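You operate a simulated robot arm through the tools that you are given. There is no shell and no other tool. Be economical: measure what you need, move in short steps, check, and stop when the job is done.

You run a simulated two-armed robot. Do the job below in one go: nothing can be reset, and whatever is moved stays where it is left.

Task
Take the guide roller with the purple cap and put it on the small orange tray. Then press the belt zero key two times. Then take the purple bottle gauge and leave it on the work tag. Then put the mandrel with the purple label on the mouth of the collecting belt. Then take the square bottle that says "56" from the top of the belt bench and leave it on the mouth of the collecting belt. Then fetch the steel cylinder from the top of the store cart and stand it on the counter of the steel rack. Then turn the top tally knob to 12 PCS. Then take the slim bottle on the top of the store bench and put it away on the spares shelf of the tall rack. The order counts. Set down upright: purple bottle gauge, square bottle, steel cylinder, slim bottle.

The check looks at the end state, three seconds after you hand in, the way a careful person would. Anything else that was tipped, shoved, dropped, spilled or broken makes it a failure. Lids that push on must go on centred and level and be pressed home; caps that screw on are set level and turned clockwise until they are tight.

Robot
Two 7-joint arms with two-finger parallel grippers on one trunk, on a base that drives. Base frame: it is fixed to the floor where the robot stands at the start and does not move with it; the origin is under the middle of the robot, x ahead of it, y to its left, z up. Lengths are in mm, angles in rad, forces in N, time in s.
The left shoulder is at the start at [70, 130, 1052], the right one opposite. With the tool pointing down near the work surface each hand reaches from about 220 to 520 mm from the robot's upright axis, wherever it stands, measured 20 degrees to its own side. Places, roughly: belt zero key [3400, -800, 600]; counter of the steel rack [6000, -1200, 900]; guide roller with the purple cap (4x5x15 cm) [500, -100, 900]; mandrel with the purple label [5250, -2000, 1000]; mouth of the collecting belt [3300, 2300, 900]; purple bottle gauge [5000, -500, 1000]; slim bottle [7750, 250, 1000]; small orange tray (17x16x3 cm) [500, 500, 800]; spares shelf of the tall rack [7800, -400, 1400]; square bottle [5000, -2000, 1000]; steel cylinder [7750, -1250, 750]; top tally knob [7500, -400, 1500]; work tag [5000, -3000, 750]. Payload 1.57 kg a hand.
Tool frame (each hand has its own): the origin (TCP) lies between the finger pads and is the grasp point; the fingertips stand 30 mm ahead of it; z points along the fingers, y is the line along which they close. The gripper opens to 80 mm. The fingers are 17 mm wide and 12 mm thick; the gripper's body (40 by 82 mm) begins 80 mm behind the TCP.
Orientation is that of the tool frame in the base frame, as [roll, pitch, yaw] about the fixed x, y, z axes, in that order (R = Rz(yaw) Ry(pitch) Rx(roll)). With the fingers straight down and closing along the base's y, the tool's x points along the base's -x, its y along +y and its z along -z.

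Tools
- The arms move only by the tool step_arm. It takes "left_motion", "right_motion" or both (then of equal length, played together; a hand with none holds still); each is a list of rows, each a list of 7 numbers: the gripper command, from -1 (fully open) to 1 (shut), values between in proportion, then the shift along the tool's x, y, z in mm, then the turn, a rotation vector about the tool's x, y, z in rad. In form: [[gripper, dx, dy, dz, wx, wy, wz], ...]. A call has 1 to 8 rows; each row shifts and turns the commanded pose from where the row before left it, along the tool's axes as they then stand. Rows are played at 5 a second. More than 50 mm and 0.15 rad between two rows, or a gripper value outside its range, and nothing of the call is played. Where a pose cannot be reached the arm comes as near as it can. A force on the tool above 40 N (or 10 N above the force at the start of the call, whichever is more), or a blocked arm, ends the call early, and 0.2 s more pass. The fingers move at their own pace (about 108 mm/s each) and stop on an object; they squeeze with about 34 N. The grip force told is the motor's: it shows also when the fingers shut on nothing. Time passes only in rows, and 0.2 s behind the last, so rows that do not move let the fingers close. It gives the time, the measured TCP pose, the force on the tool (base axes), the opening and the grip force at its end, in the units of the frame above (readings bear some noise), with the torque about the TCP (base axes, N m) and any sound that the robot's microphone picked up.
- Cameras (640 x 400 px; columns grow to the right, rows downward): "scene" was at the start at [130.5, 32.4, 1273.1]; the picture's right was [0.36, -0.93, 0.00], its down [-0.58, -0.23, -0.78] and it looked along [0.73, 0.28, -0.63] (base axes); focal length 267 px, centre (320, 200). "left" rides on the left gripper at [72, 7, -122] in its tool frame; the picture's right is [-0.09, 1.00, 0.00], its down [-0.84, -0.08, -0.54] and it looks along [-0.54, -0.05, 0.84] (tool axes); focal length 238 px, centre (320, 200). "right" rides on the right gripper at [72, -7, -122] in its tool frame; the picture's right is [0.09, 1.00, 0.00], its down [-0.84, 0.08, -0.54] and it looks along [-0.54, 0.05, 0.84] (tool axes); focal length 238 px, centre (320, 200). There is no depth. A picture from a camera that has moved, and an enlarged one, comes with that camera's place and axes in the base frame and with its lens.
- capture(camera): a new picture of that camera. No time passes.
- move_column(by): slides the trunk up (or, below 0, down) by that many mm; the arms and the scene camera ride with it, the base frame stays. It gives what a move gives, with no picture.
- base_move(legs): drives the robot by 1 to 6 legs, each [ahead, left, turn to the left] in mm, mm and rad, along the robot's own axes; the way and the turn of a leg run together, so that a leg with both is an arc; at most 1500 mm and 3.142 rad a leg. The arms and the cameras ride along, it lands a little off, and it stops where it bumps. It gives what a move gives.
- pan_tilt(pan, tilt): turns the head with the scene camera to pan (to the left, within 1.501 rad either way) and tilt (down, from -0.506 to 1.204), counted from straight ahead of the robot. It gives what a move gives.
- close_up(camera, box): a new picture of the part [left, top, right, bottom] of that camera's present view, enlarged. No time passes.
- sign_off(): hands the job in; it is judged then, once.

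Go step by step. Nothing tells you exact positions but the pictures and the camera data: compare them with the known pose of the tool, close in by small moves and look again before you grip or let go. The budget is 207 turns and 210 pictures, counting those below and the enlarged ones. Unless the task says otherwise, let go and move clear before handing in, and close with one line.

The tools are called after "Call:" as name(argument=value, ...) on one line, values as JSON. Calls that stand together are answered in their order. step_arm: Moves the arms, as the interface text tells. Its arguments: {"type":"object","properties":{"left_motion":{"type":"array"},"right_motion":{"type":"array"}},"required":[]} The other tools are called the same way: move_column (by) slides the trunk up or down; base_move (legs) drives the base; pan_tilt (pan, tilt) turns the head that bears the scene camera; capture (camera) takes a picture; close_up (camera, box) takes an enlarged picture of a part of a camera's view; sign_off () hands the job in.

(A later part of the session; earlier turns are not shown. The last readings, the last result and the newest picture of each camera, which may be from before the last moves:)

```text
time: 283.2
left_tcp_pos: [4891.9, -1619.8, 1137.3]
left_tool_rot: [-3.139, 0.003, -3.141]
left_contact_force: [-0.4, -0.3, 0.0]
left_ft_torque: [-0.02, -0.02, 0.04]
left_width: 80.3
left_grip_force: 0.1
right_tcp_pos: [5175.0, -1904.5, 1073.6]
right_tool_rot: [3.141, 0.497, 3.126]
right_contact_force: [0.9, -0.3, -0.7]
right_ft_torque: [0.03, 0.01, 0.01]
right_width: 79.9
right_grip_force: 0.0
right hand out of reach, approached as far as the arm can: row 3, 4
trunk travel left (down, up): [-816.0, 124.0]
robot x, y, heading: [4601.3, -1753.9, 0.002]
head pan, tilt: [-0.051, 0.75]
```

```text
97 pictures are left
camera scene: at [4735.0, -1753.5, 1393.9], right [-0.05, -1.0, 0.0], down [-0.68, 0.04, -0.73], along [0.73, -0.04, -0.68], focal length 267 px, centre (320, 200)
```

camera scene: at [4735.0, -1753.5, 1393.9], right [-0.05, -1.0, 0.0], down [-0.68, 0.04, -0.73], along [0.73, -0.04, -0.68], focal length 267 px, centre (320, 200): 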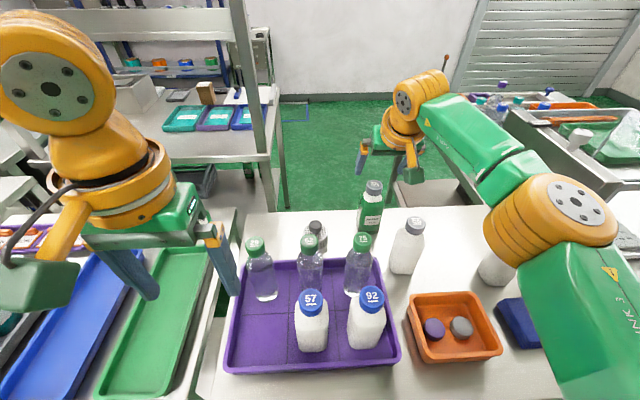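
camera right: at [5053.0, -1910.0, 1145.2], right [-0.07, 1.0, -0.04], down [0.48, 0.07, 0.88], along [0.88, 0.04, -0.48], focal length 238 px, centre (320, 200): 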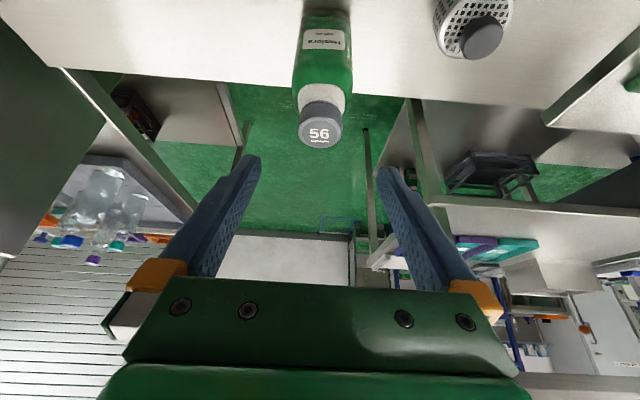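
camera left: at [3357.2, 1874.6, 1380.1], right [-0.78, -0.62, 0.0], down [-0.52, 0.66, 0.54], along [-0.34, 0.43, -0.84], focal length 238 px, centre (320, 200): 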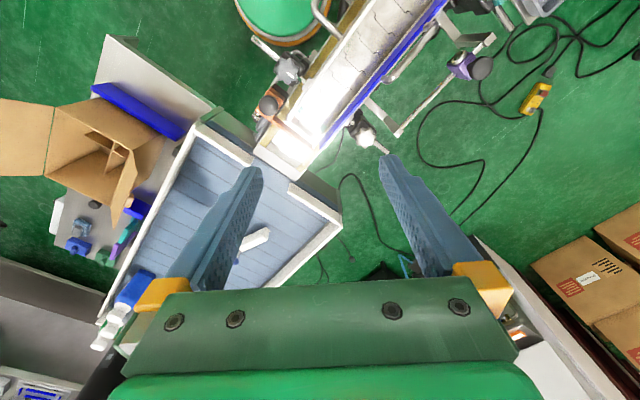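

The hand is 8–9 mm short of the bottle axis, which is fine for gripping. Descending in two stages.

Call:
step_arm(right_motion=[[-1, 7, 0, 13, 0, 0, 0], [-1, 11, 0, 21, 0, 0, 0], [-1, 11, 0, 21, 0, 0, 0], [-1, 5, 0, 9, 0, 0, 0], [-1, 0, 0, 0, 0, 0, 0]])

Call:
capture(camera="right")

Call:
close_up(camera="scene", box=[310, 130, 470, 290])

```text
time: 284.4
left_tcp_pos: [4893.4, -1620.4, 1137.4]
left_tool_rot: [-3.141, 0.002, 3.141]
left_contact_force: [0.2, 0.1, 0.7]
left_ft_torque: [0.0, -0.01, -0.02]
left_width: 79.8
left_grip_force: 0.0
right_tcp_pos: [5176.1, -1905.1, 1001.2]
right_tool_rot: [3.139, 0.497, 3.126]
right_contact_force: [0.3, 0.5, 0.2]
right_ft_torque: [0.0, -0.03, 0.02]
right_width: 80.0
right_grip_force: 0.2
trunk travel left (down, up): [-816.0, 124.0]
robot x, y, heading: [4602.4, -1750.4, -0.006]
head pan, tilt: [-0.051, 0.75]
```

```text
96 pictures are left
camera right: at [5054.6, -1910.3, 1073.2], right [-0.07, 1.0, -0.04], down [0.48, 0.07, 0.88], along [0.88, 0.04, -0.48], focal length 238 px, centre (320, 200)
```

right: 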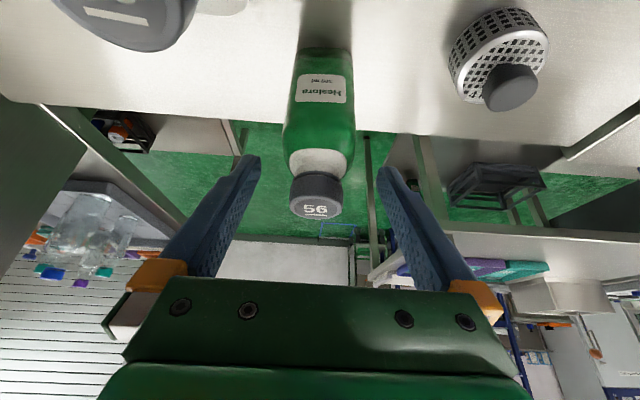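

```text
2.50 times, centred on (390, 210) of scene
camera zoom: at [4735.3, -1753.9, 1393.9], right [-0.05, -1.0, 0.0], down [-0.68, 0.04, -0.73], along [0.73, -0.04, -0.68], focal length 668 px, centre (145, 175)
```

zoom: 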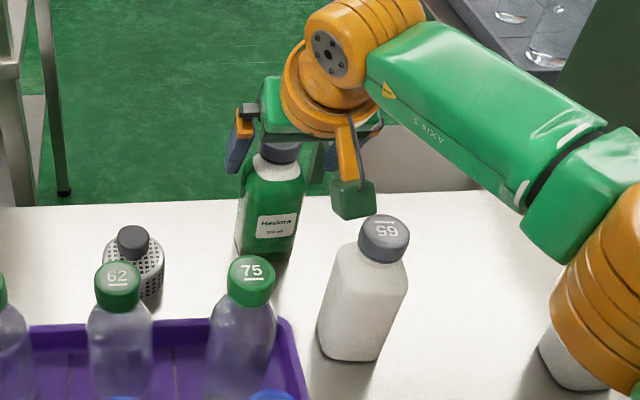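

Call:
step_arm(right_motion=[[-1, 5, 1, 10, 0, 0, 0], [-1, 8, 1, 15, 0, 0, 0], [-1, 6, 1, 11, 0, 0, 0], [-1, 2.5, 0, 4.5, 0, 0, 0], [-1, 0, 0, 0, 0, 0, 0]])

Call:
capture(camera="right")

Call:
close_up(camera="scene", box=[310, 130, 470, 290])

```text
time: 285.6
left_tcp_pos: [4893.0, -1619.8, 1137.7]
left_tool_rot: [-3.141, 0.002, -3.141]
left_contact_force: [0.4, 0.0, -0.2]
left_ft_torque: [-0.03, 0.02, -0.01]
left_width: 80.1
left_grip_force: 0.0
right_tcp_pos: [5176.4, -1902.0, 955.6]
right_tool_rot: [3.141, 0.498, 3.127]
right_contact_force: [0.3, 0.0, -0.2]
right_ft_torque: [0.01, 0.0, 0.01]
right_width: 80.1
right_grip_force: 0.1
trunk travel left (down, up): [-816.0, 124.0]
robot x, y, heading: [4601.3, -1750.2, -0.005]
head pan, tilt: [-0.051, 0.75]
```

```text
94 pictures are left
camera right: at [5054.6, -1907.4, 1027.4], right [-0.07, 1.0, -0.04], down [0.48, 0.07, 0.88], along [0.88, 0.04, -0.48], focal length 238 px, centre (320, 200)
```

right: 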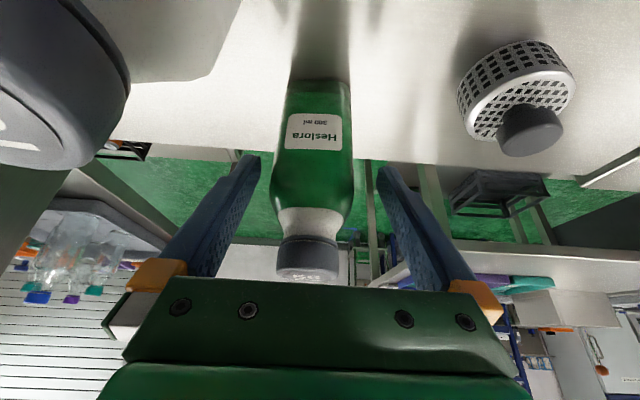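

```text
2.50 times, centred on (390, 210) of scene
camera zoom: at [4735.4, -1753.9, 1393.9], right [-0.05, -1.0, 0.0], down [-0.68, 0.04, -0.73], along [0.73, -0.04, -0.68], focal length 668 px, centre (145, 175)
```

zoom: 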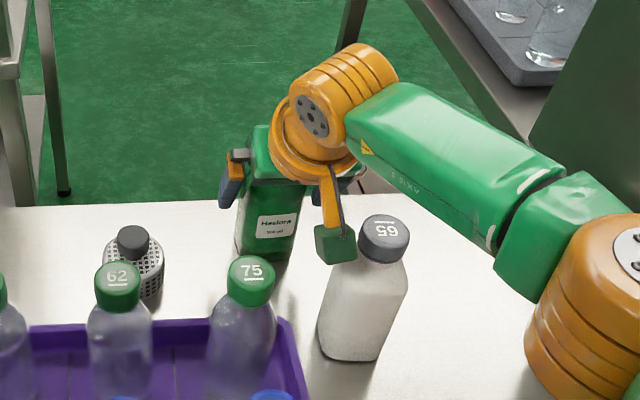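

Call:
step_arm(right_motion=[[-0.5, 0, 0, 0, 0, 0, 0], [0.2, 0, 0, 0, 0, 0, 0], [1, 0, 0, 0, 0, 0, 0], [1, 0, 0, 0, 0, 0, 0], [1, 0, 0, 0, 0, 0, 0]])

Call:
step_arm(right_motion=[[1, -4, 0, -8, 0, 0, 0], [1, -7, 0, -13, 0, 0, 0], [1, -12, 0, -22, 0, 0, 0], [1, -17, 0, -31, 0, 0, 0], [1, -17, 0, -31, 0, 0, 0], [1, -17, 0, -31, 0, 0, 0], [1, -12, 0, -22, 0, 0, 0], [1, 0, 0, 0, 0, 0, 0]])

Call:
capture(camera="scene")

```text
time: 286.8
left_tcp_pos: [4893.1, -1619.2, 1137.7]
left_tool_rot: [-3.138, 0.001, -3.141]
left_contact_force: [-1.0, 1.1, -0.4]
left_ft_torque: [-0.01, 0.0, -0.02]
left_width: 80.0
left_grip_force: 0.0
right_tcp_pos: [5177.9, -1902.4, 955.3]
right_tool_rot: [3.139, 0.497, 3.125]
right_contact_force: [-0.5, -0.6, 0.5]
right_ft_torque: [-0.04, 0.01, -0.01]
right_width: 55.2
right_grip_force: 34.4
trunk travel left (down, up): [-816.0, 124.0]
robot x, y, heading: [4601.6, -1751.2, -0.005]
head pan, tilt: [-0.051, 0.75]
```

```text
time: 288.6
left_tcp_pos: [4895.5, -1620.8, 1136.6]
left_tool_rot: [-3.139, 0.0, 3.141]
left_contact_force: [-0.4, 0.0, 0.2]
left_ft_torque: [0.01, 0.05, -0.01]
left_width: 80.0
left_grip_force: 0.1
right_tcp_pos: [5173.6, -1904.3, 1125.1]
right_tool_rot: [3.139, 0.495, 3.127]
right_contact_force: [-0.1, 0.7, -3.4]
right_ft_torque: [0.0, 0.09, 0.02]
right_width: 54.9
right_grip_force: 34.0
right hand out of reach, approached as far as the arm can: row 7
trunk travel left (down, up): [-816.0, 124.0]
robot x, y, heading: [4605.0, -1748.6, -0.002]
head pan, tilt: [-0.051, 0.75]
```

```text
92 pictures are left
camera scene: at [4737.1, -1755.0, 1393.7], right [-0.05, -1.0, 0.0], down [-0.68, 0.04, -0.73], along [0.73, -0.04, -0.68], focal length 267 px, centre (320, 200)
```

scene: 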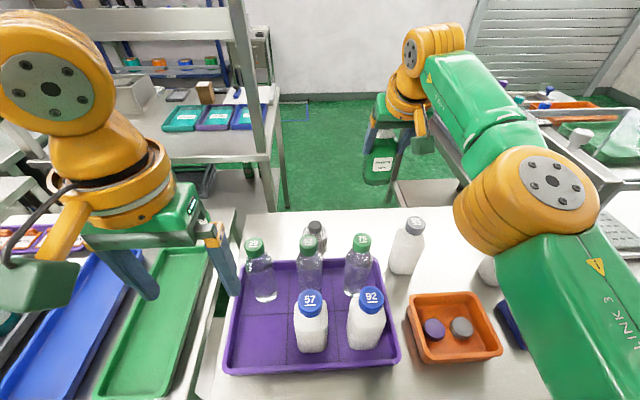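

Bottle in hand. Raise the trunk for clearance, back out, and drive to the collecting belt.

Call:
move_column(by=115)

Call:
base_move(legs=[[-430, 0, 0], [0, 1480, 0], [0, 1480, 0], [0, 0, 1.3], [0, 0, 1.228]])

Call:
pan_tilt(pan=-0.1, tilt=0.65)

Call:
capture(camera="scene")

```text
time: 290.1
left_tcp_pos: [4894.5, -1619.9, 1251.1]
left_tool_rot: [-3.14, 0.002, 3.141]
left_contact_force: [0.4, 0.2, -0.2]
left_ft_torque: [-0.03, 0.03, -0.01]
left_width: 79.9
left_grip_force: 0.0
right_tcp_pos: [5172.4, -1903.8, 1240.6]
right_tool_rot: [3.139, 0.495, 3.125]
right_contact_force: [0.7, -0.8, -3.6]
right_ft_torque: [0.02, 0.07, 0.02]
right_width: 55.0
right_grip_force: 34.3
trunk travel left (down, up): [-931.0, 9.0]
robot x, y, heading: [4599.3, -1750.0, 0.001]
head pan, tilt: [-0.051, 0.75]
```

```text
time: 312.8
left_tcp_pos: [3858.5, 1250.6, 1252.6]
left_tool_rot: [-3.14, 0.003, -0.611]
left_contact_force: [-0.2, -0.6, -0.4]
left_ft_torque: [-0.04, -0.05, 0.01]
left_width: 80.2
left_grip_force: 0.1
right_tcp_pos: [3791.8, 1644.1, 1240.6]
right_tool_rot: [3.14, 0.494, -0.626]
right_contact_force: [0.8, -0.3, -2.7]
right_ft_torque: [-0.04, -0.11, 0.02]
right_width: 55.2
right_grip_force: 34.0
trunk travel left (down, up): [-931.0, 9.0]
robot x, y, heading: [4170.7, 1192.2, 2.528]
head pan, tilt: [-0.051, 0.75]
```

```text
time: 313.5
left_tcp_pos: [3858.4, 1252.5, 1252.6]
left_tool_rot: [-3.141, 0.001, -0.611]
left_contact_force: [0.4, 0.8, 0.6]
left_ft_torque: [0.01, -0.02, 0.01]
left_width: 79.5
left_grip_force: 0.0
right_tcp_pos: [3792.8, 1643.1, 1240.3]
right_tool_rot: [3.141, 0.496, -0.626]
right_contact_force: [1.4, 0.4, -2.4]
right_ft_torque: [-0.06, -0.06, 0.04]
right_width: 55.0
right_grip_force: 34.2
trunk travel left (down, up): [-931.0, 9.0]
robot x, y, heading: [4173.5, 1189.1, 2.534]
head pan, tilt: [-0.099, 0.649]
```

```text
91 pictures are left
camera scene: at [4065.7, 1278.7, 1517.3], right [0.65, 0.76, 0.0], down [0.46, -0.4, -0.8], along [-0.6, 0.52, -0.61], focal length 267 px, centre (320, 200)
```

scene: 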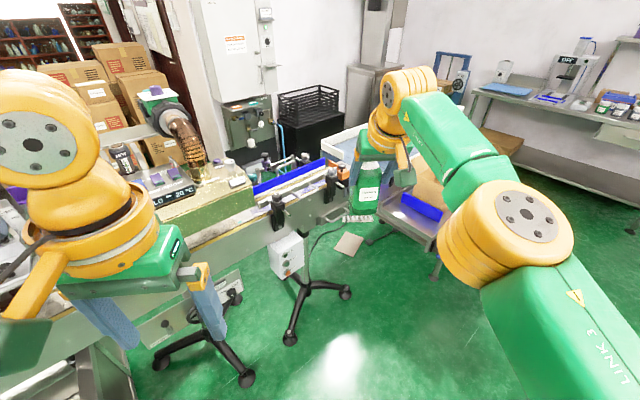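

Driving to the mouth position.

Call:
base_move(legs=[[480, -177, 0], [310, 0, 0]])

Call:
capture(camera="scene")

Call:
capture(camera="right")

```text
time: 318.1
left_tcp_pos: [3319.4, 1849.4, 1253.6]
left_tool_rot: [-3.138, 0.002, -0.616]
left_contact_force: [0.1, -0.6, 0.8]
left_ft_torque: [-0.01, 0.0, -0.04]
left_width: 80.2
left_grip_force: 0.1
right_tcp_pos: [3254.5, 2242.6, 1242.5]
right_tool_rot: [3.139, 0.499, -0.631]
right_contact_force: [0.3, -0.4, -3.8]
right_ft_torque: [-0.05, -0.12, 0.0]
right_width: 54.8
right_grip_force: 33.9
trunk travel left (down, up): [-931.0, 9.0]
robot x, y, heading: [3632.6, 1790.2, 2.527]
head pan, tilt: [-0.099, 0.649]
```

```text
90 pictures are left
camera scene: at [3527.0, 1875.8, 1517.7], right [0.66, 0.76, 0.0], down [0.46, -0.4, -0.8], along [-0.6, 0.52, -0.6], focal length 267 px, centre (320, 200)
```

scene: 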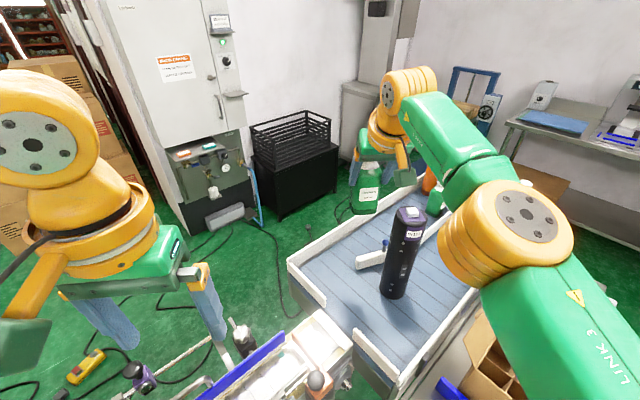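

```text
89 pictures are left
camera right: at [3356.1, 2175.2, 1313.9], right [-0.52, -0.85, -0.04], down [-0.43, 0.22, 0.88], along [-0.74, 0.47, -0.48], focal length 238 px, centre (320, 200)
```

right: 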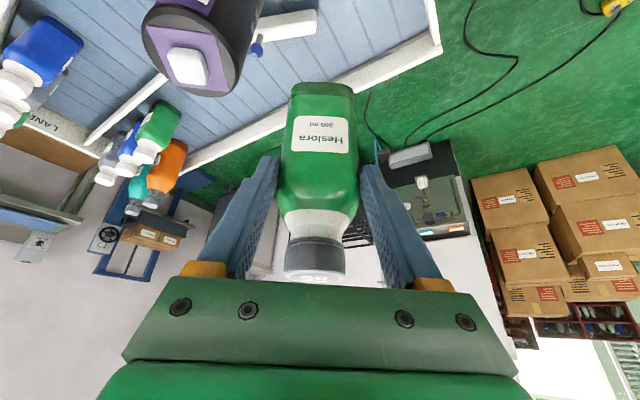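

Bottle is over the mouth but close to the mandrel; shifting 28 mm left for clearance, then lowering with the trunk.

Call:
base_move(legs=[[8, 32, 0]])

Call:
move_column(by=-150)

Call:
capture(camera="scene")

Call:
capture(camera="left")

```text
time: 319.0
left_tcp_pos: [3296.1, 1834.8, 1253.2]
left_tool_rot: [3.138, 0.004, -0.614]
left_contact_force: [0.0, 0.7, 0.3]
left_ft_torque: [-0.07, 0.03, 0.04]
left_width: 79.8
left_grip_force: 0.1
right_tcp_pos: [3232.3, 2226.8, 1240.2]
right_tool_rot: [3.133, 0.498, -0.634]
right_contact_force: [0.1, 1.3, -3.7]
right_ft_torque: [-0.07, -0.03, 0.01]
right_width: 55.0
right_grip_force: 33.9
trunk travel left (down, up): [-931.0, 9.0]
robot x, y, heading: [3606.8, 1769.0, 2.526]
head pan, tilt: [-0.099, 0.649]
```

```text
time: 320.8
left_tcp_pos: [3290.9, 1828.8, 1102.6]
left_tool_rot: [-3.14, 0.001, -0.613]
left_contact_force: [-0.4, 0.1, 0.2]
left_ft_torque: [-0.02, 0.03, -0.02]
left_width: 80.0
left_grip_force: 0.1
right_tcp_pos: [3227.3, 2222.2, 1091.9]
right_tool_rot: [3.139, 0.496, -0.63]
right_contact_force: [-0.8, 0.5, -3.1]
right_ft_torque: [-0.07, -0.11, 0.01]
right_width: 55.4
right_grip_force: 34.0
trunk travel left (down, up): [-781.0, 159.0]
robot x, y, heading: [3607.7, 1765.2, 2.525]
head pan, tilt: [-0.099, 0.649]
```

```text
88 pictures are left
camera scene: at [3498.7, 1855.7, 1367.3], right [0.66, 0.76, 0.0], down [0.46, -0.4, -0.8], along [-0.6, 0.52, -0.61], focal length 267 px, centre (320, 200)
```

scene: 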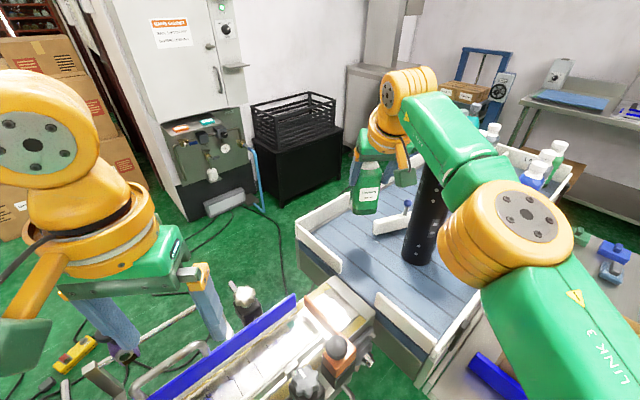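

```text
87 pictures are left
camera left: at [3346.9, 1783.6, 1224.8], right [-0.65, -0.76, 0.0], down [-0.64, 0.54, 0.54], along [-0.41, 0.35, -0.84], focal length 238 px, centre (320, 200)
```

left: 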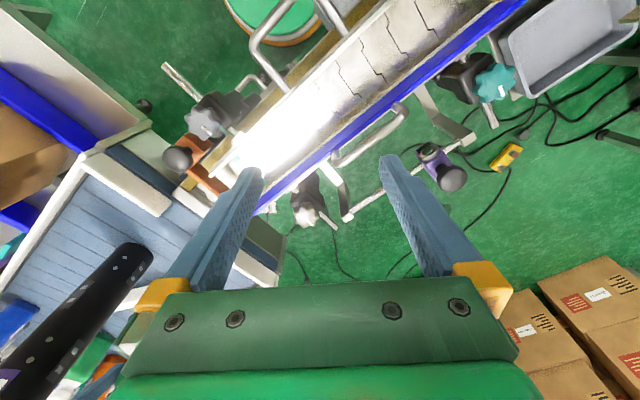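

Clearances look fine. I'll move 20 mm ahead to clear the rim, and lower the arm.

Call:
base_move(legs=[[22, 0, 0]])

Call:
step_arm(right_motion=[[1, 7, 0, 13, 0, 0, 0], [1, 11, 0, 21, 0, 0, 0], [1, 12, 0, 22, 0, 0, 0], [1, 12, 0, 22, 0, 0, 0], [1, 10, 0, 18, 0, 0, 0], [1, 3, 0, 6, 0, 0, 0], [1, 0, 0, 0, 0, 0, 0]])

Call:
capture(camera="scene")

Call:
capture(camera="right")

```text
time: 321.6
left_tcp_pos: [3280.6, 1839.3, 1102.4]
left_tool_rot: [-3.14, 0.006, -0.609]
left_contact_force: [0.9, -0.2, -0.1]
left_ft_torque: [0.02, 0.01, 0.04]
left_width: 79.8
left_grip_force: 0.1
right_tcp_pos: [3212.6, 2231.8, 1092.9]
right_tool_rot: [3.141, 0.498, -0.621]
right_contact_force: [0.1, -1.1, -3.1]
right_ft_torque: [-0.08, -0.05, -0.01]
right_width: 55.0
right_grip_force: 33.6
trunk travel left (down, up): [-781.0, 159.0]
robot x, y, heading: [3592.4, 1785.7, 2.532]
head pan, tilt: [-0.099, 0.649]
```

```text
time: 323.1
left_tcp_pos: [3278.5, 1841.9, 1102.2]
left_tool_rot: [-3.141, 0.001, -0.609]
left_contact_force: [0.2, 0.0, -0.3]
left_ft_torque: [0.0, 0.01, 0.0]
left_width: 79.8
left_grip_force: 0.0
right_tcp_pos: [3210.0, 2233.8, 974.4]
right_tool_rot: [3.139, 0.497, -0.622]
right_contact_force: [-0.6, -0.1, -3.7]
right_ft_torque: [-0.06, -0.05, 0.01]
right_width: 55.0
right_grip_force: 34.2
trunk travel left (down, up): [-781.0, 159.0]
robot x, y, heading: [3594.3, 1782.0, 2.534]
head pan, tilt: [-0.099, 0.649]
```

```text
86 pictures are left
camera scene: at [3485.0, 1869.6, 1367.3], right [0.65, 0.76, 0.0], down [0.46, -0.39, -0.8], along [-0.61, 0.52, -0.61], focal length 267 px, centre (320, 200)
```

scene: 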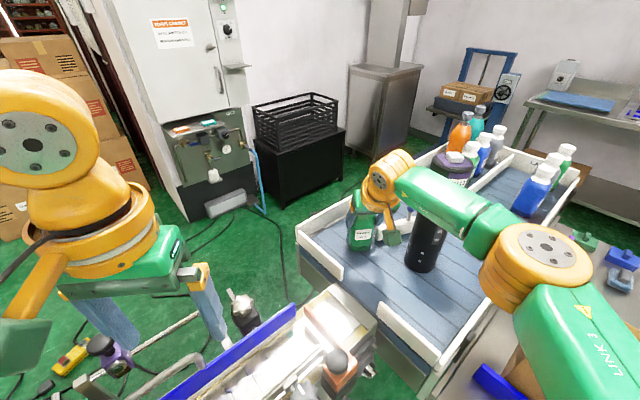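

```text
85 pictures are left
camera right: at [3312.3, 2167.9, 1046.6], right [-0.51, -0.86, -0.04], down [-0.43, 0.22, 0.88], along [-0.74, 0.47, -0.48], focal length 238 px, centre (320, 200)
```

right: 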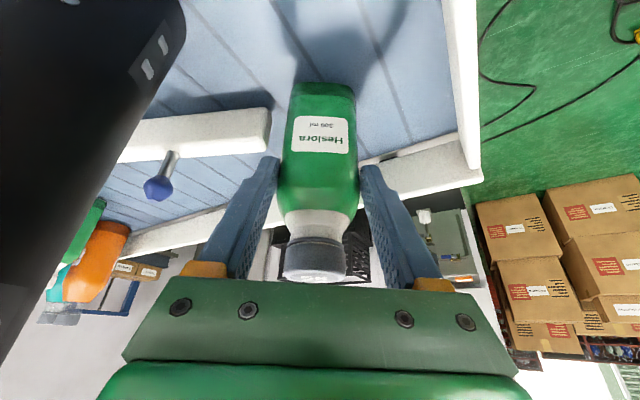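

Call:
step_arm(right_motion=[[1, 3.3, 0, 6.2, 0, 0, 0], [1, 3.3, 0, 6.2, 0, 0, 0], [1, 2, 0, 3.5, 0, 0, 0], [1, 1.4, 0, 2.6, 0, 0, 0], [1, 0, 0, 0, 0, 0, 0]])

Call:
close_up(camera="scene", box=[310, 180, 470, 290])

```text
time: 324.4
left_tcp_pos: [3283.1, 1837.5, 1105.9]
left_tool_rot: [-3.138, 0.009, -0.607]
left_contact_force: [0.5, -0.2, -1.1]
left_ft_torque: [0.0, 0.02, -0.01]
left_width: 80.0
left_grip_force: 0.0
right_tcp_pos: [3215.0, 2229.5, 959.2]
right_tool_rot: [3.14, 0.505, -0.622]
right_contact_force: [-2.5, 8.1, 30.5]
right_ft_torque: [0.61, 0.57, -0.1]
right_width: 54.8
right_grip_force: 33.5
trunk travel left (down, up): [-781.0, 159.0]
robot x, y, heading: [3596.2, 1779.5, 2.54]
head pan, tilt: [-0.099, 0.649]
```

```text
3.64 times, centred on (390, 235) of scene
camera zoom: at [3492.0, 1864.0, 1368.5], right [0.65, 0.76, 0.0], down [0.46, -0.39, -0.8], along [-0.61, 0.52, -0.6], focal length 972 px, centre (66, 73)
```

zoom: 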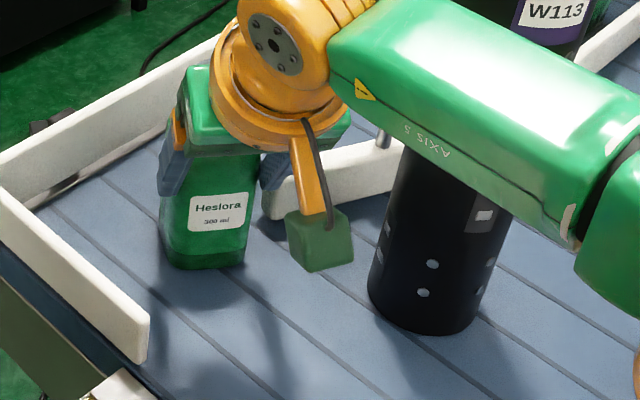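

On the belt. Easing pressure, then opening partially and rising straight up.

Call:
step_arm(right_motion=[[1, -1, 0, -1.8, 0, 0, 0], [1, -0.5, 0, -1, 0, 0, 0], [0.4, 0, 0, 0, 0, 0, 0], [-0.2, 0, 0, 0, 0, 0, 0], [-0.8, 0, 0, 0, 0, 0, 0], [-0.8, 0, 0, 0, 0, 0, 0]])

Call:
capture(camera="right")

Call:
close_up(camera="scene", box=[310, 180, 470, 290])

```text
time: 325.8
left_tcp_pos: [3280.3, 1840.0, 1102.3]
left_tool_rot: [-3.139, 0.003, -0.609]
left_contact_force: [0.3, -0.4, 0.5]
left_ft_torque: [0.02, 0.02, -0.02]
left_width: 79.9
left_grip_force: 0.0
right_tcp_pos: [3212.1, 2231.6, 957.3]
right_tool_rot: [3.14, 0.497, -0.623]
right_contact_force: [0.1, -0.3, 0.2]
right_ft_torque: [0.03, 0.0, -0.01]
right_width: 72.0
right_grip_force: 0.0
trunk travel left (down, up): [-781.0, 159.0]
robot x, y, heading: [3590.9, 1783.9, 2.531]
head pan, tilt: [-0.099, 0.649]
```

```text
83 pictures are left
camera right: at [3313.6, 2166.1, 1029.6], right [-0.51, -0.86, -0.04], down [-0.43, 0.22, 0.88], along [-0.74, 0.47, -0.48], focal length 238 px, centre (320, 200)
```

right: 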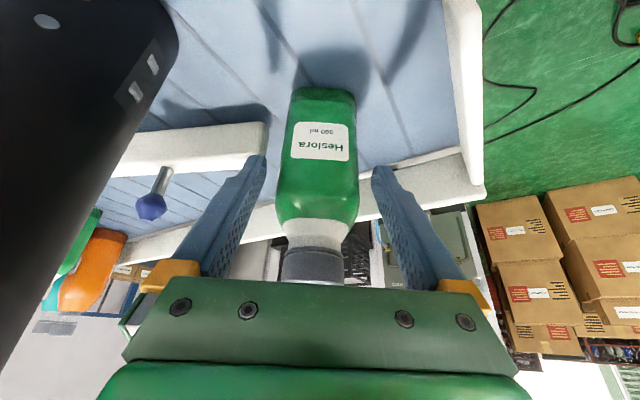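

```text
3.64 times, centred on (390, 235) of scene
camera zoom: at [3486.9, 1868.0, 1367.5], right [0.65, 0.76, 0.0], down [0.46, -0.39, -0.8], along [-0.61, 0.52, -0.6], focal length 972 px, centre (66, 73)
```

zoom: 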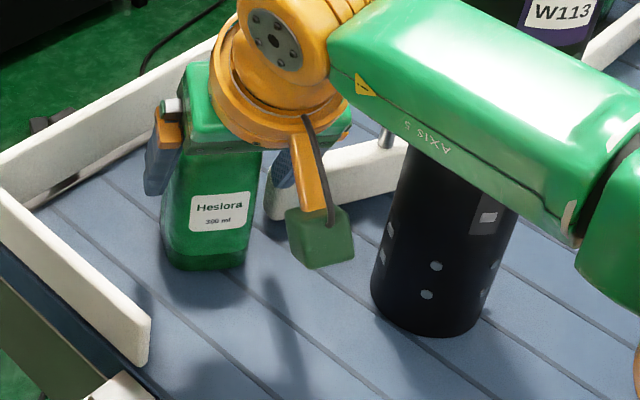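

Bottle stands freely. Raising along the same way, then trunk up and drive back.

Call:
step_arm(right_motion=[[-0.8, -5, 0, -9, 0, 0, 0], [-0.8, -10, 0, -18, 0, 0, 0], [-0.8, -12, 0, -22, 0, 0, 0], [-0.8, -12, 0, -22, 0, 0, 0], [-0.8, -12, 0, -22, 0, 0, 0], [-0.8, -8, 0, -15, 0, 0, 0], [-0.8, 0, 0, 0, 0, 0, 0]])

Call:
move_column(by=150)

Call:
base_move(legs=[[-330, 0, 0]])

Call:
capture(camera="scene")

```text
time: 327.4
left_tcp_pos: [3279.1, 1841.0, 1103.2]
left_tool_rot: [-3.14, 0.001, -0.609]
left_contact_force: [0.5, -0.1, 0.2]
left_ft_torque: [0.03, 0.01, 0.02]
left_width: 80.3
left_grip_force: 0.0
right_tcp_pos: [3211.1, 2233.2, 1080.7]
right_tool_rot: [3.14, 0.498, -0.623]
right_contact_force: [0.2, -1.1, 0.6]
right_ft_torque: [0.03, -0.04, -0.01]
right_width: 72.0
right_grip_force: 0.0
trunk travel left (down, up): [-781.0, 159.0]
robot x, y, heading: [3589.0, 1783.9, 2.534]
head pan, tilt: [-0.099, 0.649]
```

```text
time: 329.1
left_tcp_pos: [3278.5, 1840.9, 1253.8]
left_tool_rot: [-3.14, 0.002, -0.608]
left_contact_force: [-0.6, -0.2, -0.2]
left_ft_torque: [0.03, -0.03, 0.02]
left_width: 80.1
left_grip_force: 0.1
right_tcp_pos: [3210.5, 2233.3, 1229.8]
right_tool_rot: [3.141, 0.497, -0.623]
right_contact_force: [0.1, -0.4, 1.5]
right_ft_torque: [0.0, 0.02, 0.02]
right_width: 72.2
right_grip_force: 0.1
trunk travel left (down, up): [-931.0, 9.0]
robot x, y, heading: [3593.4, 1779.8, 2.536]
head pan, tilt: [-0.099, 0.649]
```

```text
time: 331.3
left_tcp_pos: [3547.0, 1653.1, 1252.0]
left_tool_rot: [-3.139, 0.0, -0.605]
left_contact_force: [-0.3, 0.1, 0.4]
left_ft_torque: [0.05, -0.03, -0.03]
left_width: 79.8
left_grip_force: 0.0
right_tcp_pos: [3479.6, 2044.1, 1228.9]
right_tool_rot: [3.14, 0.495, -0.621]
right_contact_force: [0.1, 0.6, -0.8]
right_ft_torque: [-0.03, 0.0, -0.02]
right_width: 72.0
right_grip_force: 0.1
trunk travel left (down, up): [-931.0, 9.0]
robot x, y, heading: [3868.0, 1594.7, 2.54]
head pan, tilt: [-0.099, 0.649]
```

```text
81 pictures are left
camera scene: at [3754.7, 1681.7, 1517.1], right [0.65, 0.76, 0.0], down [0.46, -0.39, -0.79], along [-0.61, 0.51, -0.61], focal length 267 px, centre (320, 200)
```

scene: 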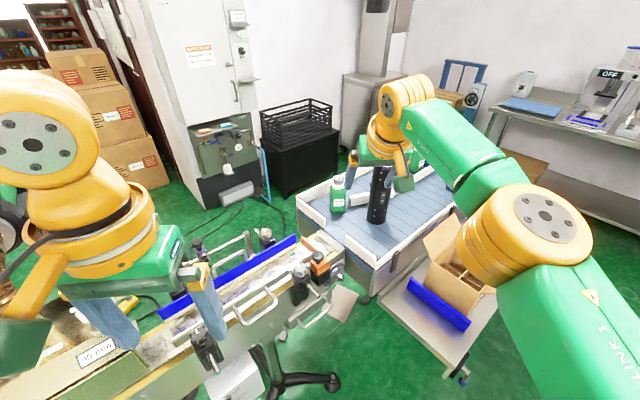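

Bottle and mandrel are both on the mouth. Next, find the way to the far side (store cart, steel rack). Back into the lane and look east.

Call:
base_move(legs=[[-350, 0, 0], [0, 0, -1.25], [0, 0, -1.29]])

Call:
pan_tilt(pan=0.5, tilt=0.45)

Call:
capture(camera="scene")

Call:
pan_tilt(pan=-0.3, tilt=0.45)

Call:
capture(camera="scene")

```text
time: 339.8
left_tcp_pos: [4447.2, 1525.3, 1252.6]
left_tool_rot: [-3.141, 0.002, -3.13]
left_contact_force: [0.1, 0.2, 0.2]
left_ft_torque: [-0.03, -0.01, -0.01]
left_width: 79.6
left_grip_force: 0.0
right_tcp_pos: [4730.5, 1246.6, 1230.6]
right_tool_rot: [3.139, 0.496, 3.137]
right_contact_force: [-0.2, -0.3, -0.6]
right_ft_torque: [0.02, -0.01, 0.02]
right_width: 71.9
right_grip_force: 0.0
trunk travel left (down, up): [-931.0, 9.0]
robot x, y, heading: [4160.0, 1391.8, 0.012]
head pan, tilt: [-0.099, 0.649]
```

```text
time: 340.8
left_tcp_pos: [4447.6, 1524.8, 1253.0]
left_tool_rot: [-3.138, 0.001, -3.131]
left_contact_force: [-0.2, 0.4, -0.7]
left_ft_torque: [0.01, -0.01, -0.02]
left_width: 79.9
left_grip_force: 0.0
right_tcp_pos: [4730.8, 1244.9, 1231.3]
right_tool_rot: [3.14, 0.497, 3.139]
right_contact_force: [-0.7, 0.1, -1.3]
right_ft_torque: [0.01, 0.01, -0.01]
right_width: 72.0
right_grip_force: 0.1
trunk travel left (down, up): [-931.0, 9.0]
robot x, y, heading: [4159.4, 1391.3, 0.012]
head pan, tilt: [0.499, 0.45]
```

```text
80 pictures are left
camera scene: at [4287.8, 1437.8, 1535.3], right [0.49, -0.87, 0.0], down [-0.38, -0.21, -0.9], along [0.79, 0.44, -0.44], focal length 267 px, centre (320, 200)
```

scene: 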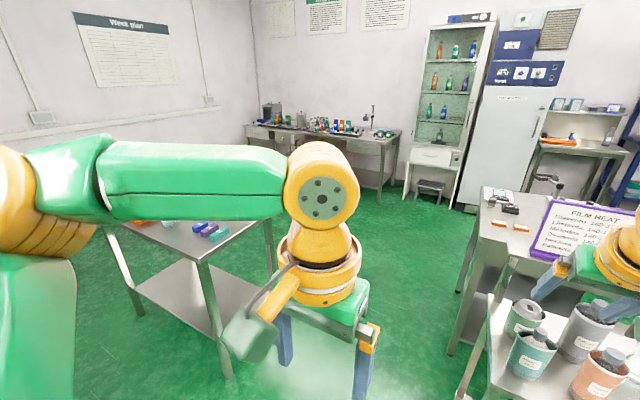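

```text
time: 342.0
left_tcp_pos: [4447.1, 1525.1, 1252.0]
left_tool_rot: [-3.141, 0.003, -3.131]
left_contact_force: [-0.7, 0.7, -0.6]
left_ft_torque: [0.01, 0.02, 0.01]
left_width: 79.9
left_grip_force: 0.0
right_tcp_pos: [4729.3, 1245.9, 1232.1]
right_tool_rot: [3.14, 0.498, 3.138]
right_contact_force: [0.4, -0.9, -0.3]
right_ft_torque: [-0.01, 0.02, -0.01]
right_width: 71.9
right_grip_force: 0.1
trunk travel left (down, up): [-931.0, 9.0]
robot x, y, heading: [4155.9, 1391.7, 0.007]
head pan, tilt: [-0.3, 0.45]
```

```text
79 pictures are left
camera scene: at [4295.7, 1367.1, 1535.3], right [-0.28, -0.96, 0.0], down [-0.42, 0.12, -0.9], along [0.86, -0.26, -0.44], focal length 267 px, centre (320, 200)
```

scene: 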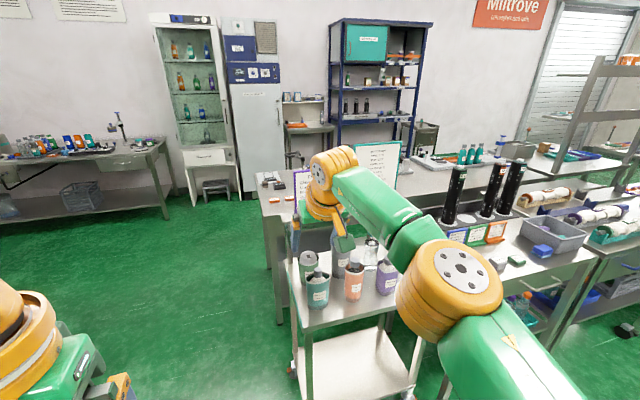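

A wide passage opens at y≈1800. Folding the right hand in and driving through to the far side.

Call:
step_arm(right_motion=[[-0.8, 18, 0, -10, 0, 0.15, 0], [-0.8, 38, 0, -14, 0, 0.15, 0], [-0.8, 44, 0, -9, 0, 0.15, 0], [-0.8, 45, 0, -2, 0, 0.045, 0], [-0.8, 45, -5, 0, 0, 0, 0], [-0.8, 45, -10, 0, 0, 0, 0], [-0.8, 25, -10, 0, 0, 0, 0]])

Call:
base_move(legs=[[0, 420, -0.01], [1450, 0, 0], [1100, 0, 0]])

Call:
pan_tilt(pan=-0.7, tilt=0.4)

Call:
capture(camera="scene")

```text
time: 343.6
left_tcp_pos: [4447.9, 1525.3, 1253.3]
left_tool_rot: [-3.138, 0.001, -3.13]
left_contact_force: [0.4, 0.4, 0.3]
left_ft_torque: [0.03, 0.0, 0.0]
left_width: 79.8
left_grip_force: 0.0
right_tcp_pos: [4606.8, 1243.2, 1270.5]
right_tool_rot: [-3.142, 0.003, 3.139]
right_contact_force: [-0.2, -0.9, 0.1]
right_ft_torque: [-0.01, 0.0, 0.0]
right_width: 71.6
right_grip_force: 0.0
right hand out of reach, approached as far as the arm can: row 1, 2, 3, 4, 5, 6, 7
trunk travel left (down, up): [-931.0, 9.0]
robot x, y, heading: [4156.6, 1390.8, 0.007]
head pan, tilt: [-0.3, 0.45]
```

```text
time: 358.1
left_tcp_pos: [6985.3, 1948.1, 1252.6]
left_tool_rot: [-3.14, 0.002, -3.137]
left_contact_force: [0.2, 0.8, 0.6]
left_ft_torque: [0.02, -0.03, -0.01]
left_width: 79.9
left_grip_force: 0.0
right_tcp_pos: [7143.7, 1665.3, 1272.2]
right_tool_rot: [3.138, 0.005, 3.133]
right_contact_force: [-0.6, -0.2, -0.3]
right_ft_torque: [0.02, -0.02, 0.0]
right_width: 72.4
right_grip_force: 0.1
trunk travel left (down, up): [-931.0, 9.0]
robot x, y, heading: [6698.1, 1815.8, 0.003]
head pan, tilt: [-0.3, 0.45]
```

```text
time: 359.0
left_tcp_pos: [6987.7, 1948.8, 1252.2]
left_tool_rot: [-3.14, 0.001, -3.136]
left_contact_force: [0.7, -0.8, 0.1]
left_ft_torque: [-0.01, -0.03, 0.03]
left_width: 80.2
left_grip_force: 0.0
right_tcp_pos: [7146.1, 1665.5, 1270.8]
right_tool_rot: [3.141, 0.002, 3.131]
right_contact_force: [-0.7, 0.3, 0.2]
right_ft_torque: [-0.01, -0.03, -0.01]
right_width: 71.9
right_grip_force: 0.1
trunk travel left (down, up): [-931.0, 9.0]
robot x, y, heading: [6695.1, 1815.7, 0.006]
head pan, tilt: [-0.7, 0.4]
```

```text
78 pictures are left
camera scene: at [6817.9, 1758.3, 1539.9], right [-0.64, -0.77, 0.0], down [-0.3, 0.25, -0.92], along [0.71, -0.59, -0.39], focal length 267 px, centre (320, 200)
```

scene: 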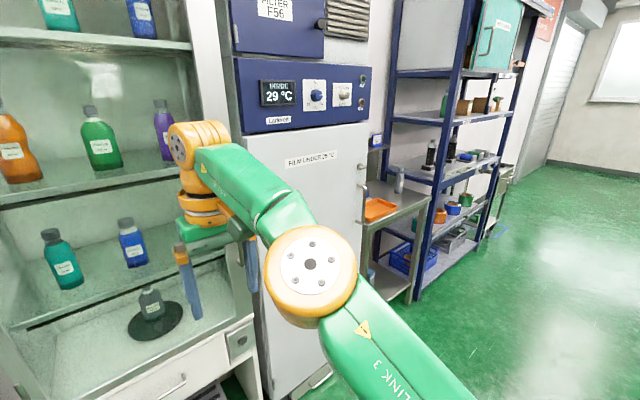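

Call:
pan_tilt(pan=-1.35, tilt=0.45)

Call:
capture(camera="scene")

```text
time: 360.0
left_tcp_pos: [6986.3, 1949.2, 1253.4]
left_tool_rot: [-3.141, 0.003, -3.135]
left_contact_force: [-1.0, 0.3, 0.4]
left_ft_torque: [0.01, 0.0, -0.02]
left_width: 80.1
left_grip_force: 0.1
right_tcp_pos: [7145.5, 1664.4, 1270.4]
right_tool_rot: [3.14, 0.004, 3.133]
right_contact_force: [0.2, -0.2, -0.3]
right_ft_torque: [-0.02, 0.01, -0.03]
right_width: 72.2
right_grip_force: 0.0
trunk travel left (down, up): [-931.0, 9.0]
robot x, y, heading: [6698.3, 1815.0, 0.009]
head pan, tilt: [-1.349, 0.45]
```

```text
77 pictures are left
camera scene: at [6767.3, 1728.1, 1535.3], right [-0.97, -0.23, 0.0], down [-0.1, 0.42, -0.9], along [0.2, -0.88, -0.44], focal length 267 px, centre (320, 200)
```

scene: 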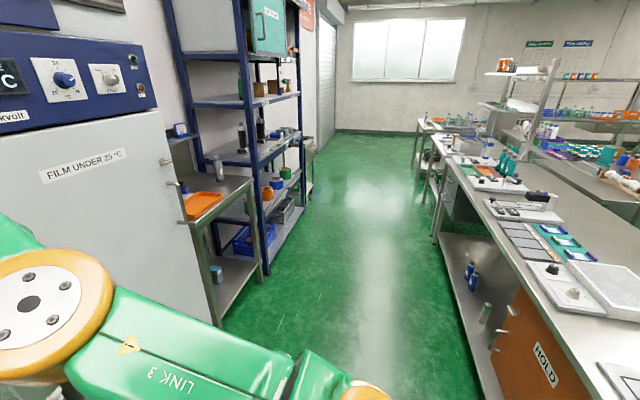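

Lane x≈6250–7550 is clear. Driving down it to the store cart.

Call:
base_move(legs=[[0, -1450, -0.009], [0, -1300, 0]])

Call:
pan_tilt(pan=-0.2, tilt=0.45)

Call:
capture(camera="scene")

```text
time: 373.4
left_tcp_pos: [6971.9, -816.5, 1253.0]
left_tool_rot: [-3.138, 0.0, 3.128]
left_contact_force: [-0.1, -1.4, -0.4]
left_ft_torque: [-0.01, -0.01, 0.01]
left_width: 79.7
left_grip_force: 0.0
right_tcp_pos: [7126.8, -1101.9, 1271.5]
right_tool_rot: [3.138, 0.003, 3.115]
right_contact_force: [-0.5, 0.9, 0.0]
right_ft_torque: [-0.02, 0.03, 0.0]
right_width: 71.9
right_grip_force: 0.1
trunk travel left (down, up): [-931.0, 9.0]
robot x, y, heading: [6679.6, -945.9, -0.01]
head pan, tilt: [-1.349, 0.45]
```

```text
time: 374.8
left_tcp_pos: [6971.6, -816.2, 1253.8]
left_tool_rot: [-3.139, 0.001, 3.129]
left_contact_force: [0.1, -1.1, -0.4]
left_ft_torque: [-0.02, -0.02, -0.02]
left_width: 80.3
left_grip_force: 0.0
right_tcp_pos: [7125.5, -1102.4, 1270.5]
right_tool_rot: [3.138, 0.003, 3.115]
right_contact_force: [-0.9, 0.4, 0.3]
right_ft_torque: [0.01, -0.01, 0.02]
right_width: 72.0
right_grip_force: 0.0
trunk travel left (down, up): [-931.0, 9.0]
robot x, y, heading: [6682.6, -942.5, -0.01]
head pan, tilt: [-0.201, 0.45]
```

```text
76 pictures are left
camera scene: at [6820.2, -963.0, 1535.3], right [-0.21, -0.98, 0.0], down [-0.43, 0.09, -0.9], along [0.88, -0.19, -0.44], focal length 267 px, centre (320, 200)
```

scene: 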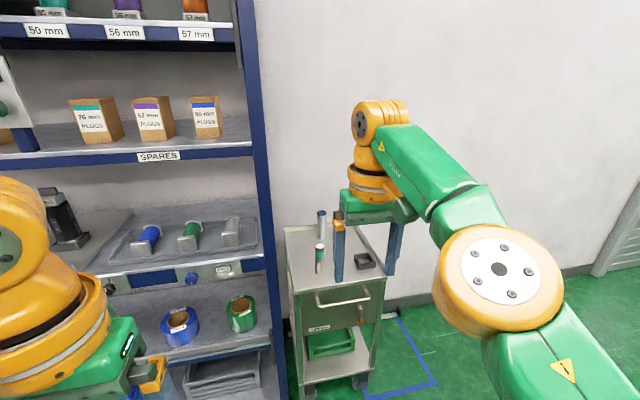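

Call:
close_up(camera="scene", box=[270, 190, 430, 340])

Call:
capture(camera="right")

```text
2.67 times, centred on (350, 265) of scene
camera zoom: at [6820.2, -963.0, 1535.3], right [-0.21, -0.98, 0.0], down [-0.43, 0.09, -0.9], along [0.88, -0.19, -0.44], focal length 713 px, centre (240, 27)
```

zoom: 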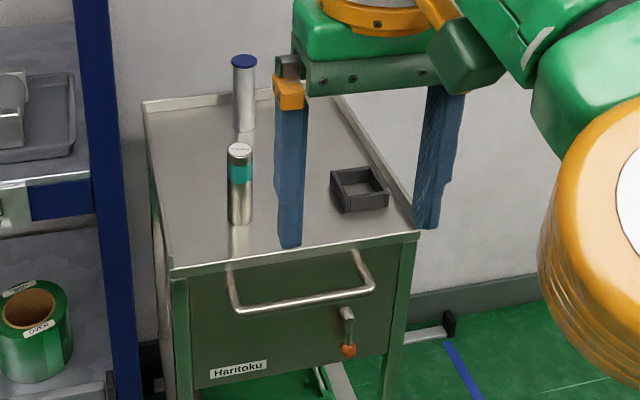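

```text
74 pictures are left
camera right: at [7053.1, -1108.3, 1391.7], right [-0.07, 1.0, 0.0], down [0.84, 0.05, 0.55], along [0.54, 0.04, -0.84], focal length 238 px, centre (320, 200)
```

right: 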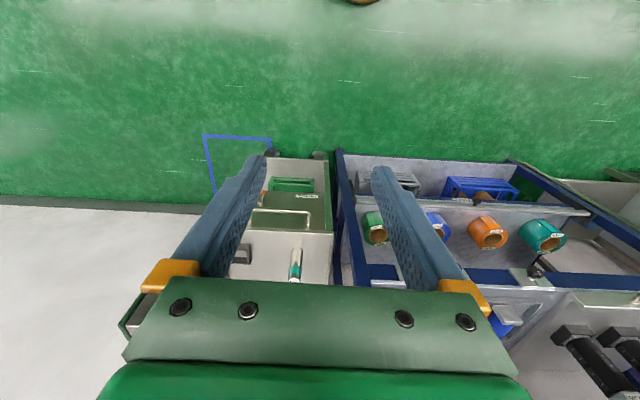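

Two cylinders on the cart: the front one (plain steel with a teal band) at about (7627,-1138), z 819–943, is the steel cylinder; the rear with the blue cap looks like a roller. Approaching with the left hand pulled back.

Call:
step_arm(left_motion=[[-1, 15, 0, 0, 0, 0, 0], [-1, 25, 5, 0, 0, 0, 0], [-1, 25, 5, 0, 0, 0, 0], [-1, 10, 0, 0, 0, 0, 0]])

Call:
move_column(by=-130)

Call:
base_move(legs=[[0, -50, 0.01], [380, 0, 0]])

Call:
pan_tilt(pan=-0.2, tilt=0.7)

Call:
capture(camera="scene")

Call:
capture(camera="right")

```text
time: 375.8
left_tcp_pos: [6898.1, -804.7, 1252.9]
left_tool_rot: [-3.139, 0.003, 3.128]
left_contact_force: [0.0, 1.0, 0.5]
left_ft_torque: [0.02, 0.02, -0.01]
left_width: 80.1
left_grip_force: 0.0
right_tcp_pos: [7125.0, -1102.7, 1271.5]
right_tool_rot: [3.14, 0.004, 3.115]
right_contact_force: [-0.2, 0.3, 0.7]
right_ft_torque: [0.03, 0.02, -0.02]
right_width: 72.0
right_grip_force: 0.2
trunk travel left (down, up): [-931.0, 9.0]
robot x, y, heading: [6681.3, -945.5, -0.012]
head pan, tilt: [-0.201, 0.45]
```

```text
time: 377.4
left_tcp_pos: [6896.8, -806.7, 1122.8]
left_tool_rot: [-3.14, 0.002, 3.129]
left_contact_force: [0.3, -0.5, -0.4]
left_ft_torque: [0.01, 0.0, -0.01]
left_width: 80.0
left_grip_force: 0.2
right_tcp_pos: [7127.1, -1102.4, 1139.7]
right_tool_rot: [3.141, 0.004, 3.116]
right_contact_force: [-0.4, 0.3, -0.6]
right_ft_torque: [0.0, 0.02, 0.03]
right_width: 71.8
right_grip_force: 0.2
trunk travel left (down, up): [-801.0, 139.0]
robot x, y, heading: [6680.8, -946.5, -0.016]
head pan, tilt: [-0.201, 0.45]
```

```text
time: 380.3
left_tcp_pos: [7272.8, -855.8, 1122.3]
left_tool_rot: [-3.141, 0.003, 3.138]
left_contact_force: [-0.7, -0.6, -0.3]
left_ft_torque: [-0.02, 0.01, 0.03]
left_width: 79.7
left_grip_force: 0.0
right_tcp_pos: [7505.1, -1149.7, 1141.4]
right_tool_rot: [3.139, 0.005, 3.124]
right_contact_force: [-0.8, 0.7, 0.6]
right_ft_torque: [0.0, -0.01, 0.02]
right_width: 71.9
right_grip_force: 0.0
trunk travel left (down, up): [-801.0, 139.0]
robot x, y, heading: [7059.8, -997.3, -0.002]
head pan, tilt: [-0.201, 0.45]
```

```text
time: 381.1
left_tcp_pos: [7275.8, -855.6, 1123.4]
left_tool_rot: [-3.14, 0.002, 3.138]
left_contact_force: [0.3, -0.8, 0.4]
left_ft_torque: [0.04, 0.02, 0.02]
left_width: 79.9
left_grip_force: 0.0
right_tcp_pos: [7507.1, -1150.4, 1142.1]
right_tool_rot: [3.139, 0.003, 3.124]
right_contact_force: [-0.3, 0.8, -0.5]
right_ft_torque: [-0.01, -0.01, 0.0]
right_width: 72.0
right_grip_force: 0.0
trunk travel left (down, up): [-801.0, 139.0]
robot x, y, heading: [7064.0, -999.7, -0.011]
head pan, tilt: [-0.201, 0.7]
```

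```text
73 pictures are left
camera scene: at [7192.9, -1012.2, 1383.1], right [-0.2, -0.98, 0.0], down [-0.63, 0.13, -0.77], along [0.75, -0.16, -0.64], focal length 267 px, centre (320, 200)
```

scene: 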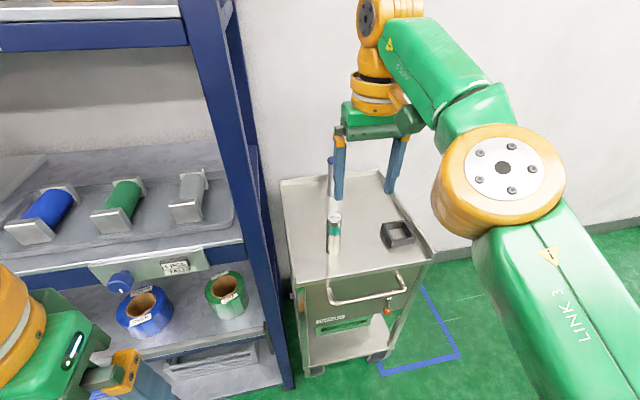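

```text
72 pictures are left
camera right: at [7433.8, -1156.8, 1261.6], right [-0.07, 1.0, 0.0], down [0.84, 0.06, 0.55], along [0.54, 0.04, -0.84], focal length 238 px, centre (320, 200)
```

right: 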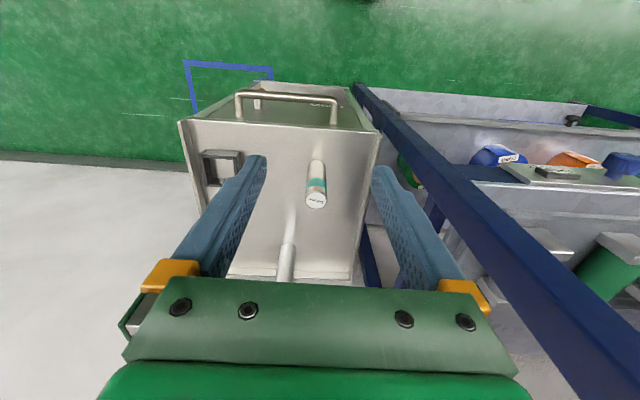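

Cylinder at (7638,-1147). Base 100 mm ahead, then hand above it.

Call:
base_move(legs=[[100, 0, 0.008]])

Call:
step_arm(right_motion=[[-0.8, -8, 1, 15, 0, 0, 0], [-0.8, -12, 1, 30, 0, 0, 0], [-0.8, -10, 1, 40, 0, 0, 0], [-0.8, 0, 0, 35, 0, 0, 0], [-0.8, 0, 0, 15, 0, 0, 0]])

Call:
capture(camera="right")

```text
time: 382.2
left_tcp_pos: [7368.9, -853.6, 1124.6]
left_tool_rot: [-3.141, 0.008, -3.138]
left_contact_force: [-0.1, 0.6, -0.1]
left_ft_torque: [0.01, -0.05, -0.01]
left_width: 80.0
left_grip_force: 0.0
right_tcp_pos: [7603.1, -1147.1, 1143.4]
right_tool_rot: [3.14, 0.007, 3.129]
right_contact_force: [-0.6, 0.1, -0.4]
right_ft_torque: [0.03, -0.01, 0.04]
right_width: 72.1
right_grip_force: 0.0
trunk travel left (down, up): [-801.0, 139.0]
robot x, y, heading: [7156.6, -996.8, 0.007]
head pan, tilt: [-0.201, 0.7]
```

```text
time: 383.4
left_tcp_pos: [7373.6, -852.0, 1122.3]
left_tool_rot: [-3.14, 0.002, -3.139]
left_contact_force: [0.1, -0.2, 1.0]
left_ft_torque: [0.02, 0.0, -0.02]
left_width: 80.1
left_grip_force: 0.0
right_tcp_pos: [7636.4, -1144.3, 1005.6]
right_tool_rot: [3.139, 0.005, 3.132]
right_contact_force: [-0.1, 0.7, -0.5]
right_ft_torque: [-0.03, 0.01, -0.02]
right_width: 72.1
right_grip_force: 0.1
trunk travel left (down, up): [-801.0, 139.0]
robot x, y, heading: [7159.9, -991.7, 0.001]
head pan, tilt: [-0.201, 0.7]
```

```text
71 pictures are left
camera right: at [7563.7, -1150.6, 1126.7], right [-0.08, 1.0, 0.0], down [0.83, 0.07, 0.55], along [0.54, 0.05, -0.84], focal length 238 px, centre (320, 200)
```

right: 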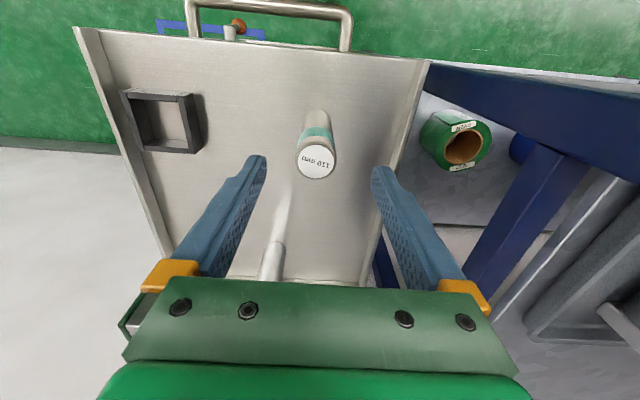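

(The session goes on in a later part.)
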